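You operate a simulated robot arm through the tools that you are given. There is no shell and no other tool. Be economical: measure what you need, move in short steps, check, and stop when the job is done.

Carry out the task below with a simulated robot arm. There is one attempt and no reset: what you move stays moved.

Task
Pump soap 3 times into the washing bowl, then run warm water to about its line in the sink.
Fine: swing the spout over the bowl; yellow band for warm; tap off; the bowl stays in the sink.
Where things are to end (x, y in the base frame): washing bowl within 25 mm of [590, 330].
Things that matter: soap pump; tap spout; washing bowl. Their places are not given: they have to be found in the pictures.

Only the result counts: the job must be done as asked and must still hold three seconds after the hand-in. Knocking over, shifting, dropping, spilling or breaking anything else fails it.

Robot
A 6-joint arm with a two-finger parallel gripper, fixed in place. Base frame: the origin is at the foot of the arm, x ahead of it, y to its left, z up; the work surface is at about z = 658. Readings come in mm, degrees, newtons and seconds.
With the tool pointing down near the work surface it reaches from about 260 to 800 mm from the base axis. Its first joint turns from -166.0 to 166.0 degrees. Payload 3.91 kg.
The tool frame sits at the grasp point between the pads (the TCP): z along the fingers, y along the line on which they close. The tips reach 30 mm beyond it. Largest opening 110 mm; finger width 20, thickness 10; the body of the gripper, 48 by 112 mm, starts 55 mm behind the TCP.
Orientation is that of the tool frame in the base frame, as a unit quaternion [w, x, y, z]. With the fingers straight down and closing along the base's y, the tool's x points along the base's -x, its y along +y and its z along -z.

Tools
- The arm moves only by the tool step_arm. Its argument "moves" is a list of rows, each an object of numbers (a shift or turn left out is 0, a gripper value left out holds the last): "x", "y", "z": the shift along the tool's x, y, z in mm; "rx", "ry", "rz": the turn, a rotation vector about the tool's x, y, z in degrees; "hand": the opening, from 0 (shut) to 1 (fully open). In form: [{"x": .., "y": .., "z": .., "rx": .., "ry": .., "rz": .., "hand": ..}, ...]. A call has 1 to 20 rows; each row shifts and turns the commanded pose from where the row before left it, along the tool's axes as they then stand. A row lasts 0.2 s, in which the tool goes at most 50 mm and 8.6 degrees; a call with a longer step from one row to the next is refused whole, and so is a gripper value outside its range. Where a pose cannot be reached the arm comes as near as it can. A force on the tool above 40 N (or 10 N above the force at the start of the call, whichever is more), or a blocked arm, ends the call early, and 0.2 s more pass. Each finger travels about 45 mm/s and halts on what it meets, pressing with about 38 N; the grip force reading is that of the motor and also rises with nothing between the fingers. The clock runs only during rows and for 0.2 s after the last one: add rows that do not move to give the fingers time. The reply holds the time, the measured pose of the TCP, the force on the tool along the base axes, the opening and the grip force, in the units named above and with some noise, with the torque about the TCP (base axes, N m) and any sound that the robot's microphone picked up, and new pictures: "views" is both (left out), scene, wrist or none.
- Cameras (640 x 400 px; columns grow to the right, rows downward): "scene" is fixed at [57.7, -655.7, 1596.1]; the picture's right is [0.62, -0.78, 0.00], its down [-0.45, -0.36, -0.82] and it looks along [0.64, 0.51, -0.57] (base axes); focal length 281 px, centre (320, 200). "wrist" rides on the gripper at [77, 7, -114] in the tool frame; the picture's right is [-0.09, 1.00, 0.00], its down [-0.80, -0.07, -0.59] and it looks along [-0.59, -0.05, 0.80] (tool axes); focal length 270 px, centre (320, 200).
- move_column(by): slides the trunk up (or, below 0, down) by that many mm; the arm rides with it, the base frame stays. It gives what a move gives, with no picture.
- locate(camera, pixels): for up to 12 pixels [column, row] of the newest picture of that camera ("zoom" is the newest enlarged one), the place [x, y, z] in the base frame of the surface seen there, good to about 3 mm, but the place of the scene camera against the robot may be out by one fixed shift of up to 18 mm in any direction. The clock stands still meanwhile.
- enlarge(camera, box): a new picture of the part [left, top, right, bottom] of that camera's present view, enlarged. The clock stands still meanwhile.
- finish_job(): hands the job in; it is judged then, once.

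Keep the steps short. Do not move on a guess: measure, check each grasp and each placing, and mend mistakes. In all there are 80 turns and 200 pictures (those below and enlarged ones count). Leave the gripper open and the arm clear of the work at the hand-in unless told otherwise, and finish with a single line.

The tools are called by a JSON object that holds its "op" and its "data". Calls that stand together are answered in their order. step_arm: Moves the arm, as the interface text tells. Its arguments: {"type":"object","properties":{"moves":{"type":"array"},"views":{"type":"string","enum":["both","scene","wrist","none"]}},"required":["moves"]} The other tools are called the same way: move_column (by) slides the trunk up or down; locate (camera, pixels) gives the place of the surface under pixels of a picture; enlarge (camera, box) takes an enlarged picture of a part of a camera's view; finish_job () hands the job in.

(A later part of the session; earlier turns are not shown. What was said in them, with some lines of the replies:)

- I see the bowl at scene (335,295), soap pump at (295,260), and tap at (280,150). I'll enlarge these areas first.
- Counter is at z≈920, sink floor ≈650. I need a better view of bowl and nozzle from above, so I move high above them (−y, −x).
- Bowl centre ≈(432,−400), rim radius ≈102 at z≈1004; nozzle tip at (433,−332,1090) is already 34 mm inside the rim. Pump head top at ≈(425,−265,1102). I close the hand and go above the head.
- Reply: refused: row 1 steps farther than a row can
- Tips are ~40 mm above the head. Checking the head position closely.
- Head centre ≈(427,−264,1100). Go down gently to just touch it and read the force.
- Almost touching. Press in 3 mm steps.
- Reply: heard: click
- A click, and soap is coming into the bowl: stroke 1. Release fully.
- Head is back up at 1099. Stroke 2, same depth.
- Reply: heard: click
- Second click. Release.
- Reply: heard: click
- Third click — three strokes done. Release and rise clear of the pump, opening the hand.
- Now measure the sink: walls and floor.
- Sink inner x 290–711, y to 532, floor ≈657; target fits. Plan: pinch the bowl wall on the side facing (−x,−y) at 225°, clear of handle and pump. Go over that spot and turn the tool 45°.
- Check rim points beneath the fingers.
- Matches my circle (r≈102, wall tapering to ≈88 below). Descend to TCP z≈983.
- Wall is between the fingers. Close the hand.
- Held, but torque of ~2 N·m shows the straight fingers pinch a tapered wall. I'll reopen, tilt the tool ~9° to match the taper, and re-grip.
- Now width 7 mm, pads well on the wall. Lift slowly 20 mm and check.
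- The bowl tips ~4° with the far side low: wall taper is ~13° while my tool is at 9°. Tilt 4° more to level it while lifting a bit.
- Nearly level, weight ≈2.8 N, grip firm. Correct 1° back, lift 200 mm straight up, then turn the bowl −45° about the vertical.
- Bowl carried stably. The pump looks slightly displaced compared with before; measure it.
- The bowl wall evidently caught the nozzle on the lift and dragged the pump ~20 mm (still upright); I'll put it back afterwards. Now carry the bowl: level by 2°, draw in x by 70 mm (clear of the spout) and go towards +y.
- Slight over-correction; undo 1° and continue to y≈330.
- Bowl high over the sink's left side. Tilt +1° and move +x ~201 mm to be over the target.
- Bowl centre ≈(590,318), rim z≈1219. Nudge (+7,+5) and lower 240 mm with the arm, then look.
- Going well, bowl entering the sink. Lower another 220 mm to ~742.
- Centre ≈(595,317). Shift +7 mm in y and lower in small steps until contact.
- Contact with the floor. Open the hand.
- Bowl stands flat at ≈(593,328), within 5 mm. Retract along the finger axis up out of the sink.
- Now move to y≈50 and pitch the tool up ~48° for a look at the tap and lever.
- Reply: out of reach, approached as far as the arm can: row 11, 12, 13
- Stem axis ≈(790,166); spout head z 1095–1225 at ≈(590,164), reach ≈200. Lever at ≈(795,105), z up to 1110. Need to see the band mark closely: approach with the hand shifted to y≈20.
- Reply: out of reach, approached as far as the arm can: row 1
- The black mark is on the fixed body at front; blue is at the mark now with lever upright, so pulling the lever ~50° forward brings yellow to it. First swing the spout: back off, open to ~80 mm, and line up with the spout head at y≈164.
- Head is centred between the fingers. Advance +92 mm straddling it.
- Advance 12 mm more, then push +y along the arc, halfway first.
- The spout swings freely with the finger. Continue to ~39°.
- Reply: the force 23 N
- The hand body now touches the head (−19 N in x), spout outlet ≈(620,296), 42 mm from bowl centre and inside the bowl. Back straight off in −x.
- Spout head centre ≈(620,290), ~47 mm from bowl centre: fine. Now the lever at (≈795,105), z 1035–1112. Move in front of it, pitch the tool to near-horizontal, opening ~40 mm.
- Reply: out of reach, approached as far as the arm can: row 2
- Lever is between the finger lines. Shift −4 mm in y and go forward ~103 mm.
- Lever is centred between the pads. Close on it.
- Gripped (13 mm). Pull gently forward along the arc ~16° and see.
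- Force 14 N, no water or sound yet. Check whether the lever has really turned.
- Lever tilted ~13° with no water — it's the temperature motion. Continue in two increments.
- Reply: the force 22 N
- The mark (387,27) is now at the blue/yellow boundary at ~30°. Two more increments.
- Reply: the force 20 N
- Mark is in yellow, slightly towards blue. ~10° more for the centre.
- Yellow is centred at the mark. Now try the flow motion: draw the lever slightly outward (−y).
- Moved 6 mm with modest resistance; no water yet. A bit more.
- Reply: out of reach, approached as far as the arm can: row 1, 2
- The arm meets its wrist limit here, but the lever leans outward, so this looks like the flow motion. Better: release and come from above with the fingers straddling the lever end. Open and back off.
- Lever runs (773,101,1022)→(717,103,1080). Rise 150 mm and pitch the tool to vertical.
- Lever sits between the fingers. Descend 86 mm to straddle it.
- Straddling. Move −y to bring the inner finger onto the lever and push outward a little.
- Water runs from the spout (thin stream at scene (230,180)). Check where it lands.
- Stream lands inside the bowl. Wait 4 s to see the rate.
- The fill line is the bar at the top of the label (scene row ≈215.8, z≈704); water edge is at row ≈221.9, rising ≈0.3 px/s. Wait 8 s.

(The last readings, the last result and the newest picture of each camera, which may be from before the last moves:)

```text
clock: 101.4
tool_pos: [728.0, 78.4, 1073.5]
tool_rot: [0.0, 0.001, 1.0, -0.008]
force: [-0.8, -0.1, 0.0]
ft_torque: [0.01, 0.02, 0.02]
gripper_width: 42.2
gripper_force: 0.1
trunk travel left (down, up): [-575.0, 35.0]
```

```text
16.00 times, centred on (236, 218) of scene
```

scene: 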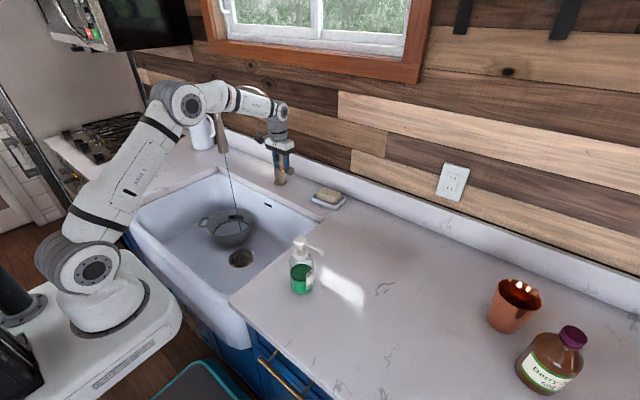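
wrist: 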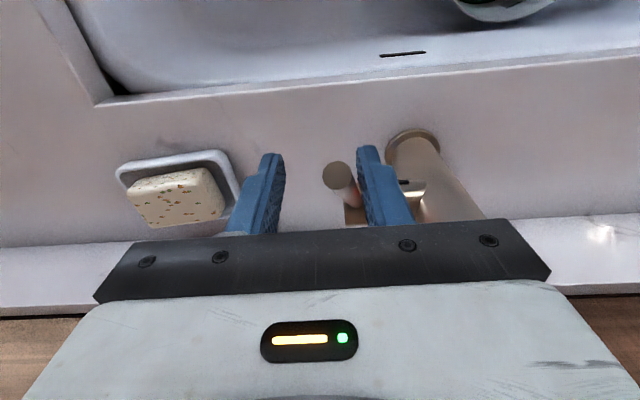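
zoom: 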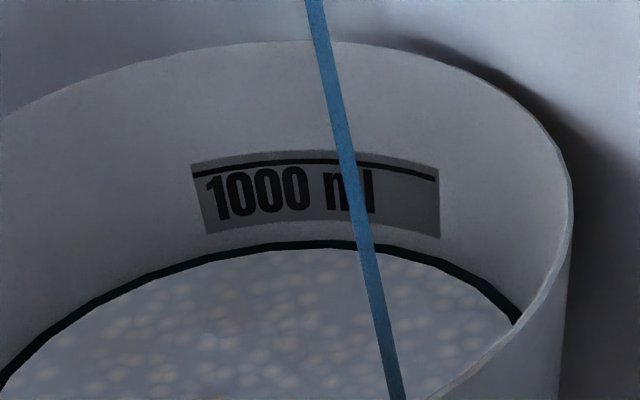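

Rising ≈2.6 zoom-px/s, 78 px remaining (~30 s). Wait ~17 s.

{"op": "step_arm", "data": {"moves": [{"z": 0}, {"z": 0}, {"z": 0}, {"z": 0}, {"z": 0}, {"z": 0}, {"z": 0}, {"z": 0}, {"z": 0}, {"z": 0}, {"z": 0}, {"z": 0}, {"z": 0}, {"z": 0}, {"z": 0}, {"z": 0}, {"z": 0}, {"z": 0}, {"z": 0}, {"z": 0}], "views": "none"}}

{"op": "step_arm", "data": {"moves": [{"z": 0}, {"z": 0}, {"z": 0}, {"z": 0}, {"z": 0}, {"z": 0}, {"z": 0}, {"z": 0}, {"z": 0}, {"z": 0}, {"z": 0}, {"z": 0}, {"z": 0}, {"z": 0}, {"z": 0}, {"z": 0}, {"z": 0}, {"z": 0}, {"z": 0}, {"z": 0}], "views": "none"}}

{"op": "step_arm", "data": {"moves": [{"z": 0}, {"z": 0}, {"z": 0}, {"z": 0}, {"z": 0}, {"z": 0}, {"z": 0}, {"z": 0}, {"z": 0}, {"z": 0}, {"z": 0}, {"z": 0}, {"z": 0}, {"z": 0}, {"z": 0}, {"z": 0}, {"z": 0}, {"z": 0}, {"z": 0}, {"z": 0}], "views": "none"}}

{"op": "step_arm", "data": {"moves": [{"z": 0}, {"z": 0}, {"z": 0}, {"z": 0}, {"z": 0}, {"z": 0}, {"z": 0}, {"z": 0}, {"z": 0}, {"z": 0}, {"z": 0}, {"z": 0}, {"z": 0}, {"z": 0}, {"z": 0}, {"z": 0}, {"z": 0}, {"z": 0}, {"z": 0}, {"z": 0}], "views": "scene"}}

{"op": "enlarge", "data": {"camera": "scene", "box": [226, 210, 246, 226]}}

```text
clock: 105.6
tool_pos: [728.1, 78.5, 1074.7]
tool_rot: [-0.001, 0.002, 1.0, -0.009]
force: [-0.2, 0.1, 0.3]
ft_torque: [0.0, -0.01, -0.01]
gripper_width: 41.8
gripper_force: 0.0
trunk travel left (down, up): [-575.0, 35.0]
```

```text
clock: 109.8
tool_pos: [728.2, 79.2, 1075.3]
tool_rot: [-0.001, 0.002, 1.0, -0.009]
force: [0.2, -0.2, -0.1]
ft_torque: [-0.02, 0.01, 0.0]
gripper_width: 41.8
gripper_force: 0.1
trunk travel left (down, up): [-575.0, 35.0]
```

```text
clock: 114.0
tool_pos: [728.5, 79.4, 1075.3]
tool_rot: [0.001, 0.002, 1.0, -0.008]
force: [0.2, 0.7, -0.9]
ft_torque: [0.02, 0.02, 0.0]
gripper_width: 41.7
gripper_force: 0.1
trunk travel left (down, up): [-575.0, 35.0]
```

```text
clock: 118.2
tool_pos: [727.7, 78.5, 1076.7]
tool_rot: [-0.001, 0.002, 1.0, -0.008]
force: [0.2, -0.4, 0.1]
ft_torque: [-0.05, 0.03, 0.04]
gripper_width: 41.6
gripper_force: 0.0
trunk travel left (down, up): [-575.0, 35.0]
```

scene: 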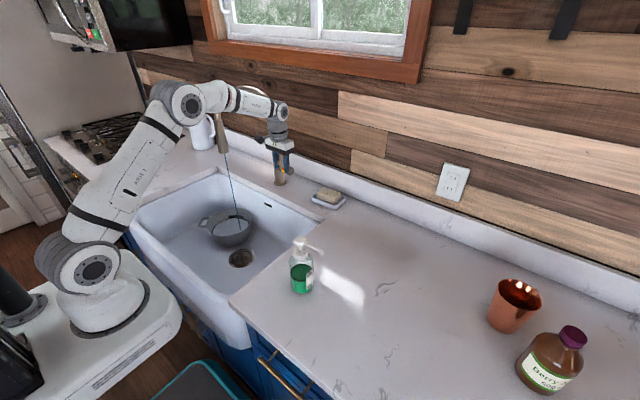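

```text
16.00 times, centred on (236, 218) of scene
```

zoom: 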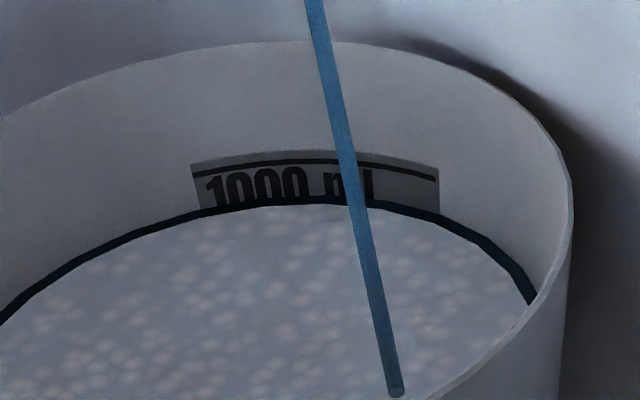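

Edge at row ~197 vs line ~162; ~14 s left. Wait 10 s (2 full + half) and check.

{"op": "step_arm", "data": {"moves": [{"z": 0}, {"z": 0}, {"z": 0}, {"z": 0}, {"z": 0}, {"z": 0}, {"z": 0}, {"z": 0}, {"z": 0}, {"z": 0}, {"z": 0}, {"z": 0}, {"z": 0}, {"z": 0}, {"z": 0}, {"z": 0}, {"z": 0}, {"z": 0}, {"z": 0}, {"z": 0}], "views": "none"}}

{"op": "step_arm", "data": {"moves": [{"z": 0}, {"z": 0}, {"z": 0}, {"z": 0}, {"z": 0}, {"z": 0}, {"z": 0}, {"z": 0}, {"z": 0}, {"z": 0}, {"z": 0}, {"z": 0}, {"z": 0}, {"z": 0}, {"z": 0}, {"z": 0}, {"z": 0}, {"z": 0}, {"z": 0}, {"z": 0}], "views": "none"}}

{"op": "step_arm", "data": {"moves": [{"z": 0}, {"z": 0}, {"z": 0}, {"z": 0}, {"z": 0}, {"z": 0}, {"z": 0}], "views": "scene"}}

{"op": "enlarge", "data": {"camera": "scene", "box": [226, 210, 246, 226]}}

```text
clock: 122.4
tool_pos: [728.8, 78.8, 1074.7]
tool_rot: [0.0, 0.001, 1.0, -0.009]
force: [-0.2, 0.2, 0.4]
ft_torque: [0.01, 0.01, 0.03]
gripper_width: 41.6
gripper_force: 0.0
trunk travel left (down, up): [-575.0, 35.0]
```

```text
clock: 126.6
tool_pos: [728.2, 79.4, 1074.6]
tool_rot: [-0.001, 0.002, 1.0, -0.009]
force: [0.5, -0.1, 0.7]
ft_torque: [-0.02, -0.02, 0.01]
gripper_width: 42.0
gripper_force: 0.0
trunk travel left (down, up): [-575.0, 35.0]
```

```text
clock: 128.2
tool_pos: [728.4, 78.7, 1075.0]
tool_rot: [0.0, 0.002, 1.0, -0.009]
force: [0.1, 1.2, 0.4]
ft_torque: [0.0, -0.01, -0.03]
gripper_width: 41.8
gripper_force: 0.0
trunk travel left (down, up): [-575.0, 35.0]
```

scene: 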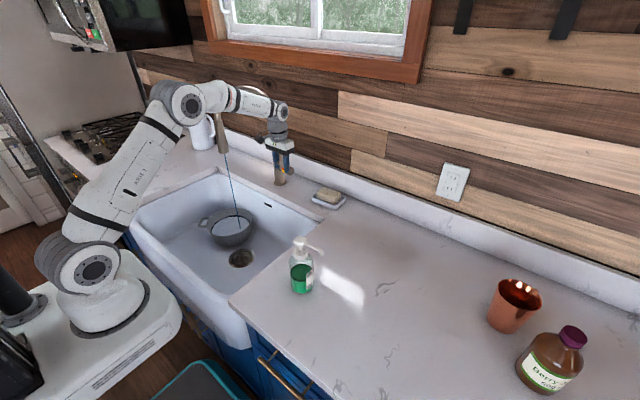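

```text
16.00 times, centred on (236, 218) of scene
```

zoom: 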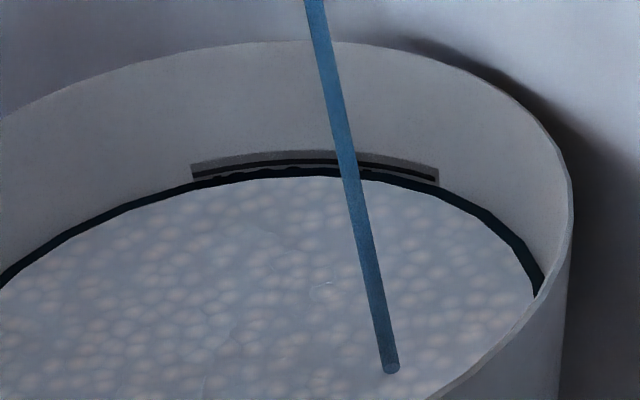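

Edge nearly at the line. Close: after 0.6 s push the lever back +y.

{"op": "step_arm", "data": {"moves": [{"z": 0}, {"z": 0}, {"z": 0}, {"y": 15}, {"y": 15}, {"y": 6}, {"y": 4}, {"z": 0}]}}

{"op": "enlarge", "data": {"camera": "scene", "box": [216, 150, 256, 230]}}

```text
clock: 130.0
tool_pos: [729.8, 119.0, 1073.9]
tool_rot: [0.0, 0.001, 1.0, -0.009]
force: [-0.6, -0.5, -0.2]
ft_torque: [0.03, 0.0, -0.03]
gripper_width: 42.5
gripper_force: 0.3
trunk travel left (down, up): [-575.0, 35.0]
```

scene: 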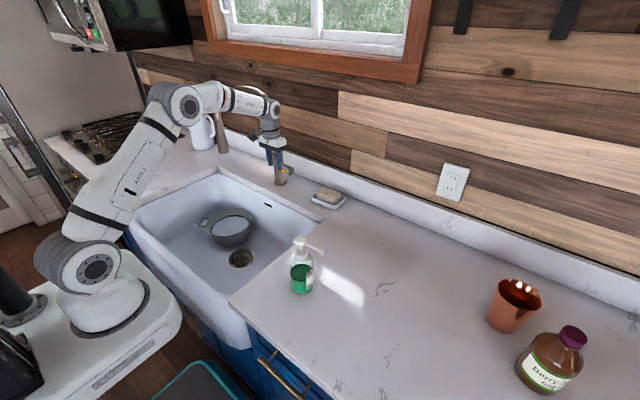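
wrist: 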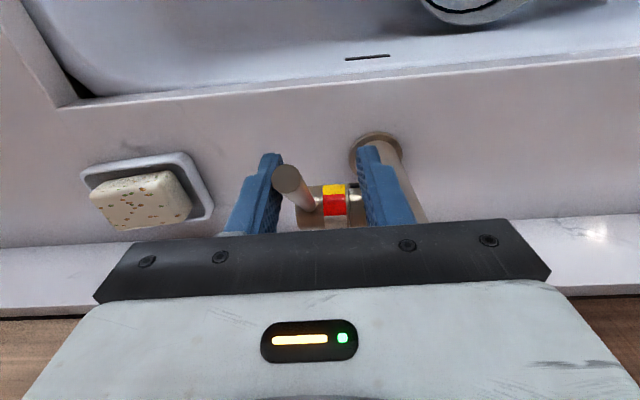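

```text
5.00 times, centred on (236, 190) of scene
```

zoom: 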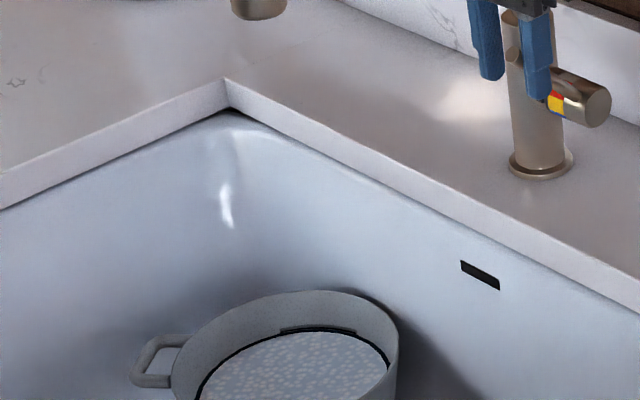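

Stream has stopped. Push 3 mm more to be sure it is fully shut, and check the level.

{"op": "step_arm", "data": {"moves": [{"y": 2}, {"y": 1}, {"z": 0}, {"z": 0}]}}

{"op": "enlarge", "data": {"camera": "scene", "box": [226, 210, 246, 226]}}

{"op": "locate", "data": {"camera": "wrist", "pixels": [[285, 180], [300, 195]]}}

```text
clock: 131.0
tool_pos: [728.7, 119.2, 1073.9]
tool_rot: [0.0, 0.002, 1.0, -0.008]
force: [-0.9, -7.7, 1.9]
ft_torque: [-0.03, -0.04, -0.01]
gripper_width: 45.6
gripper_force: 3.5
trunk travel left (down, up): [-575.0, 35.0]
```

scene: 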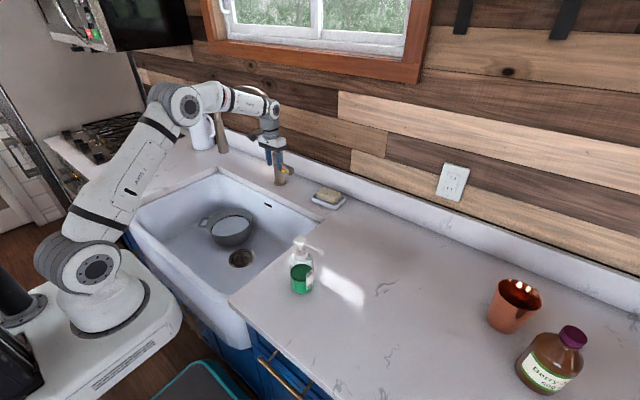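
wrist: 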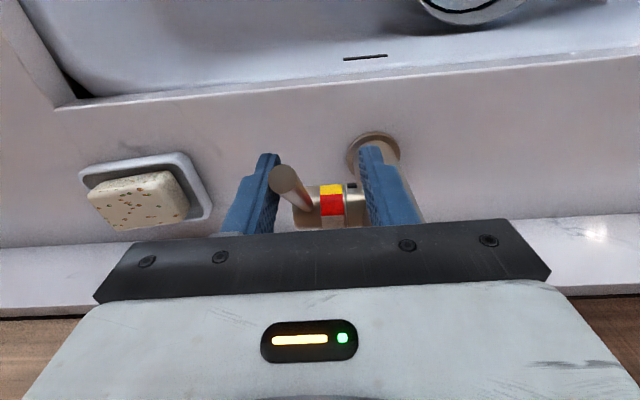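

```text
16.00 times, centred on (236, 218) of scene
```

zoom: 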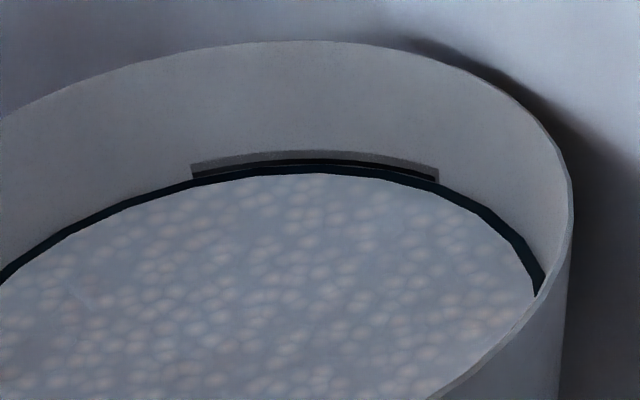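

```text
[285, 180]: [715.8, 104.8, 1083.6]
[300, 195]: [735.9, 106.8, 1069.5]
```

The level is at the line and the lever is at its stop (−8 N). Centre the hand, rise the way it came, and go to look at the pump.

{"op": "step_arm", "data": {"moves": [{"y": -7}, {"y": -5}, {"z": -30}, {"z": -40}, {"z": -35, "x": 10}, {"x": 37, "z": -20}, {"x": 37, "z": -20}, {"x": 37, "z": -20}, {"x": 35, "z": -20}, {"x": 40}, {"x": 40}, {"x": 40}, {"z": 0}], "views": "none"}}

{"op": "step_arm", "data": {"moves": [{"y": -45}, {"y": -45}, {"y": -45}, {"y": -45}, {"y": -45}, {"y": -45}, {"y": -45}, {"y": -45}, {"x": 20}, {"x": 20}, {"x": 10}, {"z": 0}]}}

```text
clock: 133.8
tool_pos: [452.6, 112.6, 1258.1]
tool_rot: [-0.001, 0.002, 1.0, -0.009]
force: [0.4, 0.3, 0.1]
ft_torque: [0.04, -0.03, 0.0]
gripper_width: 41.8
gripper_force: 0.1
trunk travel left (down, up): [-575.0, 35.0]
```

```text
clock: 136.4
tool_pos: [399.4, -245.6, 1265.5]
tool_rot: [0.001, 0.001, 1.0, -0.008]
force: [0.4, 0.3, 0.3]
ft_torque: [-0.01, 0.01, -0.03]
gripper_width: 41.7
gripper_force: 0.0
trunk travel left (down, up): [-575.0, 35.0]
```

scene: 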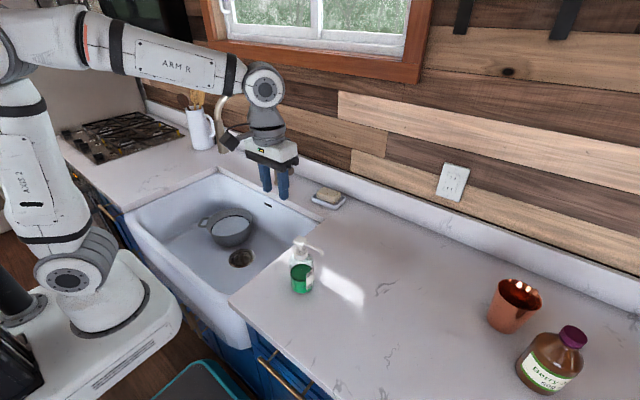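
wrist: 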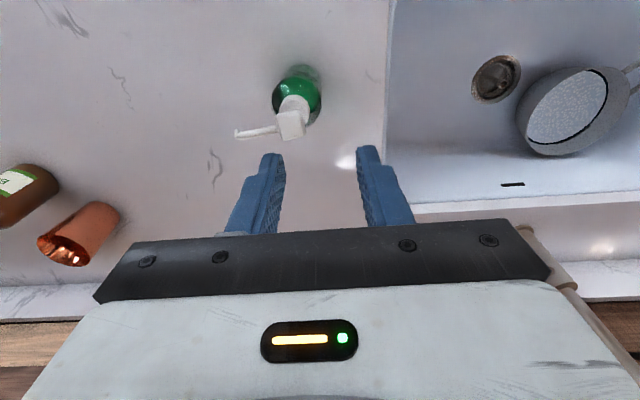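

{"op": "enlarge", "data": {"camera": "wrist", "box": [220, 50, 360, 160]}}

{"op": "locate", "data": {"camera": "wrist", "pixels": [[290, 125], [293, 103], [297, 85], [237, 134], [275, 85], [318, 85], [297, 75]]}}

```text
3.64 times, centred on (290, 105) of wrist
```

zoom: 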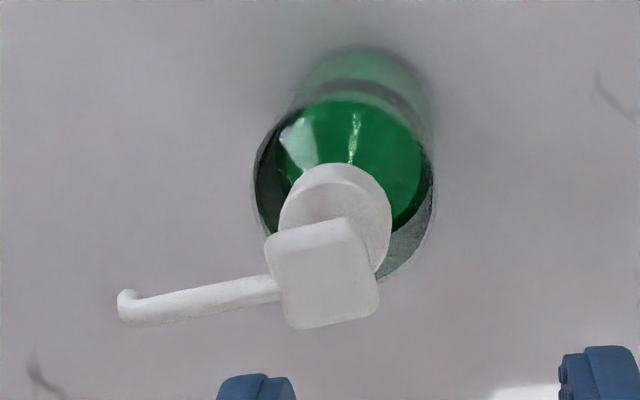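

```text
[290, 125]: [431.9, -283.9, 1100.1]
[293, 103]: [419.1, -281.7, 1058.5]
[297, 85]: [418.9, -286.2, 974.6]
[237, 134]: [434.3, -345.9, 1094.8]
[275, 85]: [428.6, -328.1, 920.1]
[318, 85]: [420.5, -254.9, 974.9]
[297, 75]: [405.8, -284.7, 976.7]
```

The pump now stands ≈19 mm to −y of its original place. I'll measure its head exactly, then grip its collar and put it back.

{"op": "locate", "data": {"camera": "zoom", "pixels": [[275, 243], [345, 228], [370, 303], [298, 320], [322, 272], [336, 175], [290, 195], [382, 200], [335, 195]]}}

{"op": "step_arm", "data": {"moves": [{"rz": 8, "hand": 0.75}, {"rz": 8}, {"rz": 8}, {"rz": 8}, {"rz": 8}, {"rz": 8}, {"rz": 8}, {"rz": 8}, {"rz": 8}, {"rz": 8}, {"rz": 8}, {"rz": 2}, {"z": 0}], "views": "wrist"}}

```text
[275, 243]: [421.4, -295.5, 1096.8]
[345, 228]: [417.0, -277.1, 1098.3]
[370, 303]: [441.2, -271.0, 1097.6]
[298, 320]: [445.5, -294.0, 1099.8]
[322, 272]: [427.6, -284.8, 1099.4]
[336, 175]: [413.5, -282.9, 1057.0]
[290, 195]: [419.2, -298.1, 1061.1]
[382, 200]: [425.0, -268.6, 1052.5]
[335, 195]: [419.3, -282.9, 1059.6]
```

```text
clock: 139.2
tool_pos: [402.2, -246.2, 1265.1]
tool_rot: [0.006, 0.708, 0.706, -0.007]
force: [-0.1, 0.2, -0.3]
ft_torque: [0.0, 0.0, -0.01]
gripper_width: 82.4
gripper_force: 0.0
trunk travel left (down, up): [-575.0, 35.0]
```

wrist: 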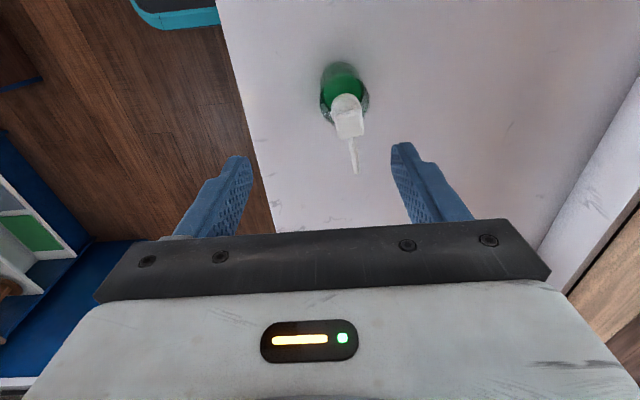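

Head centre is now (431,−284.5); originally (427,−264.5). Go above it with fingers closing along x.

{"op": "step_arm", "data": {"moves": [{"y": 14, "x": -19}, {"y": 14, "x": -19}, {"z": 40}, {"z": 40}, {"z": 30}, {"z": 0}], "views": "wrist"}}

{"op": "enlarge", "data": {"camera": "wrist", "box": [230, 50, 410, 220]}}

```text
clock: 140.6
tool_pos: [428.1, -287.4, 1157.9]
tool_rot: [0.005, 0.709, 0.705, -0.006]
force: [-0.6, 0.6, 0.4]
ft_torque: [0.01, 0.0, 0.04]
gripper_width: 82.4
gripper_force: 0.1
trunk travel left (down, up): [-575.0, 35.0]
```

wrist: 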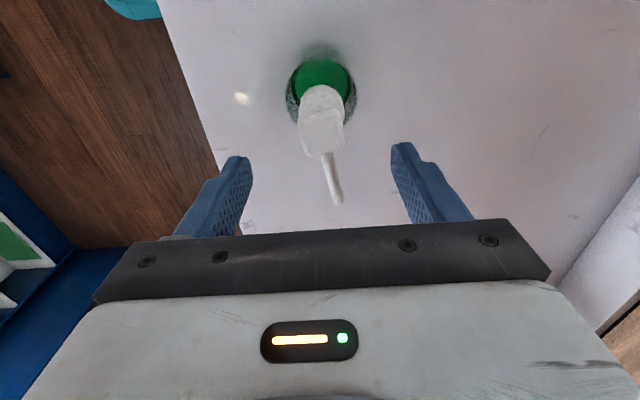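

```text
2.35 times, centred on (320, 135) of wrist
```

zoom: 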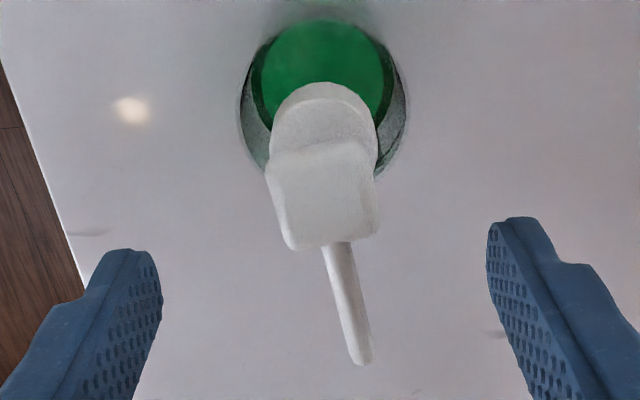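

{"op": "locate", "data": {"camera": "zoom", "pixels": [[277, 125], [372, 125], [324, 110], [272, 195], [375, 195], [322, 190], [325, 90]]}}

```text
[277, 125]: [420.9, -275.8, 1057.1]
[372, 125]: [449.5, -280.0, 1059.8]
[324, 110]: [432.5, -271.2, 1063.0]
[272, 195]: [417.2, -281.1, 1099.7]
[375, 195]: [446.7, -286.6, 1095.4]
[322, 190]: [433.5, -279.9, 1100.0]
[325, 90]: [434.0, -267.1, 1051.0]
```

Cap centre ≈(433,−284). Align and descend to TCP z≈1062.

{"op": "step_arm", "data": {"moves": [{"y": 5, "x": 3}, {"z": 40}, {"z": 35}, {"z": 15}, {"z": 5}, {"z": 0}]}}

```text
clock: 142.0
tool_pos: [433.2, -284.9, 1062.3]
tool_rot: [0.006, 0.709, 0.706, -0.006]
force: [-0.1, 0.1, 0.7]
ft_torque: [0.03, 0.0, -0.01]
gripper_width: 82.2
gripper_force: 0.1
trunk travel left (down, up): [-575.0, 35.0]
```

scene: 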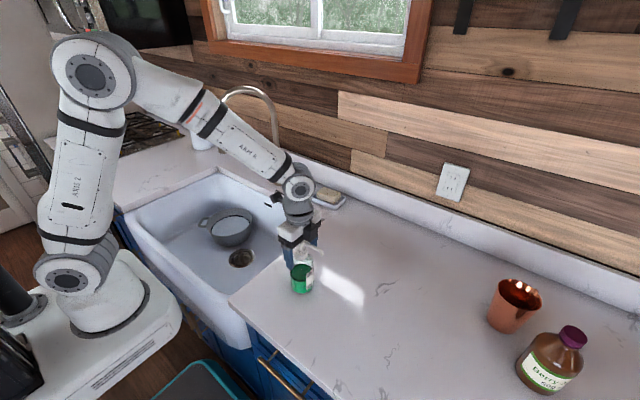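
wrist: 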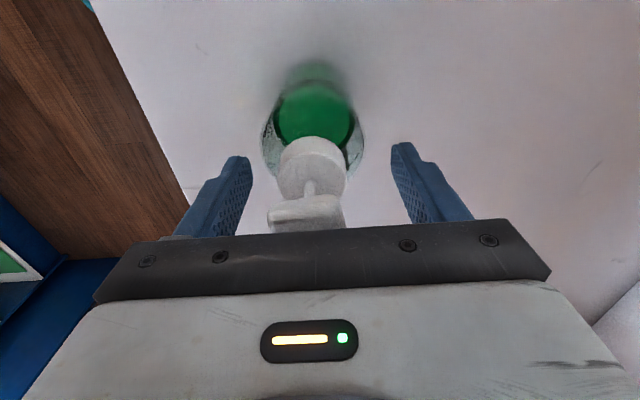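

Close on the collar (2 mm correction first).

{"op": "step_arm", "data": {"moves": [{"y": -2, "hand": 0.4}, {"hand": 0.3}, {"hand": 0.2}, {"hand": 0}, {"z": 0}, {"z": 0}], "views": "wrist"}}

```text
clock: 143.4
tool_pos: [430.4, -284.4, 1065.4]
tool_rot: [0.009, 0.708, 0.706, -0.006]
force: [-4.3, -2.4, 38.8]
ft_torque: [-0.22, -0.02, -0.02]
gripper_width: 41.0
gripper_force: 37.8
trunk travel left (down, up): [-575.0, 35.0]
5 turns are left
```

wrist: 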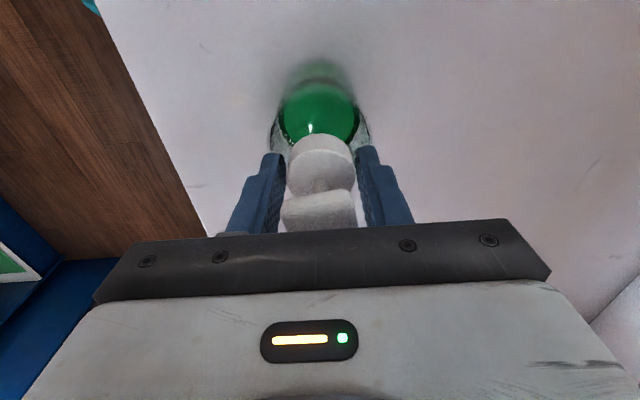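

Few turns left. The fingers wedge on the sloping shoulder; ease up 8 mm so they close on the collar, then slide the pump +20 mm in y, −3 mm in x.

{"op": "step_arm", "data": {"moves": [{"z": -3}, {"z": -3}, {"z": -2}, {"z": 0}, {"z": 0}, {"x": 4}, {"x": 4, "y": -1}, {"x": 4, "y": -1}, {"x": 4, "y": -1}, {"x": 4}, {"z": 0}]}}

```text
clock: 145.8
tool_pos: [429.5, -264.2, 1068.4]
tool_rot: [0.007, 0.708, 0.706, -0.006]
force: [0.5, 0.2, -0.6]
ft_torque: [0.02, 0.0, -0.02]
gripper_width: 35.3
gripper_force: 37.9
trunk travel left (down, up): [-575.0, 35.0]
4 turns are left
```

scene: 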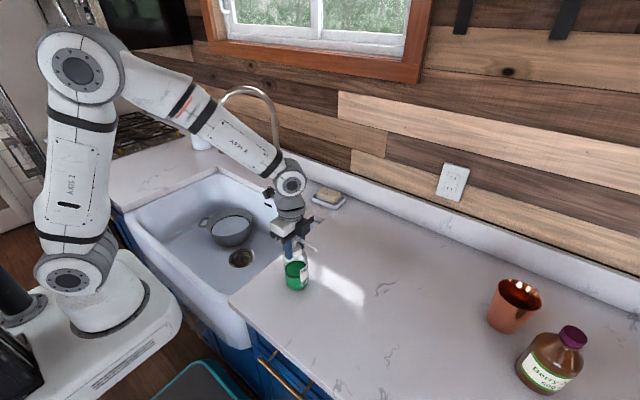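
wrist: 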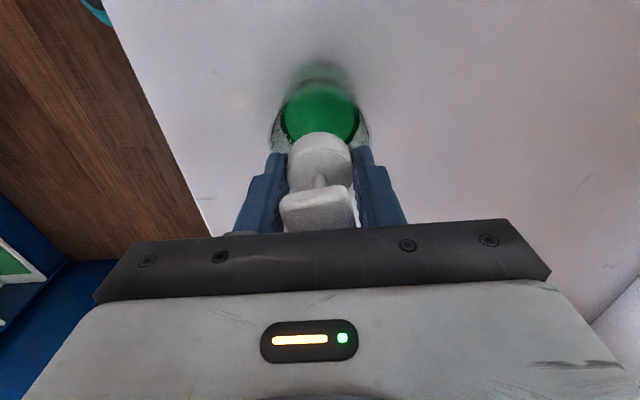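

Pump slid back upright and stands on the counter (no lifted weight). Final nudge of 2 mm, open, rise straight up clear.

{"op": "step_arm", "data": {"moves": [{"x": 2, "y": -2}, {"z": 0}, {"hand": 0.4}, {"hand": 0.6}, {"hand": 0.75}, {"z": 0}, {"z": 0}, {"z": -20}, {"z": -40}, {"z": -45}, {"z": -45}, {"z": -45}, {"z": -45}, {"x": 0}]}}

```text
clock: 148.8
tool_pos: [427.1, -256.8, 1309.4]
tool_rot: [0.007, 0.709, 0.706, -0.006]
force: [-0.1, 0.3, -0.1]
ft_torque: [-0.03, 0.03, 0.0]
gripper_width: 82.5
gripper_force: 0.0
trunk travel left (down, up): [-575.0, 35.0]
3 turns are left
```

scene: 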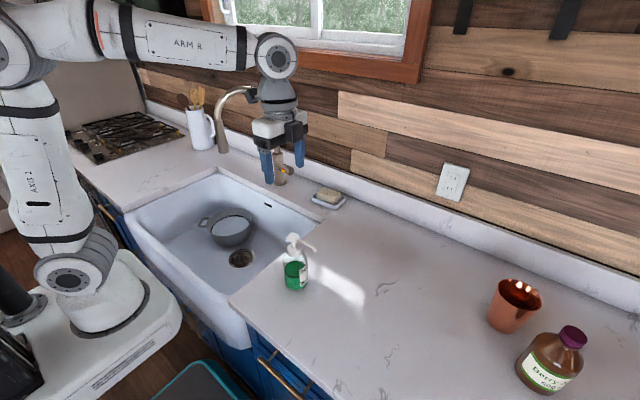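
wrist: 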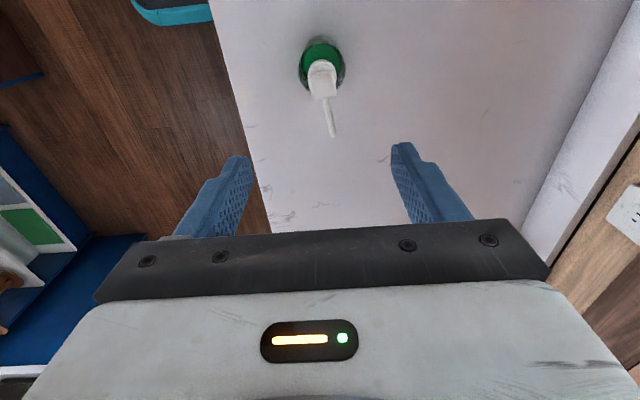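

The pump stands upright at its old place, the water is at the line with the tap off, the bowl is in the sink, and the hand is open and clear. Handing in.

{"op": "finish_job", "data": {}}

```text
The job is handed in.
```

I pumped soap into the bowl 3 times, set the bowl in the sink about 4 mm from target, and filled it with warm water to about its 1000 ml line; the tap is off, but lifting the bowl dragged the soap pump about 19 mm, and I slid it back upright to within a few mm of its old place.
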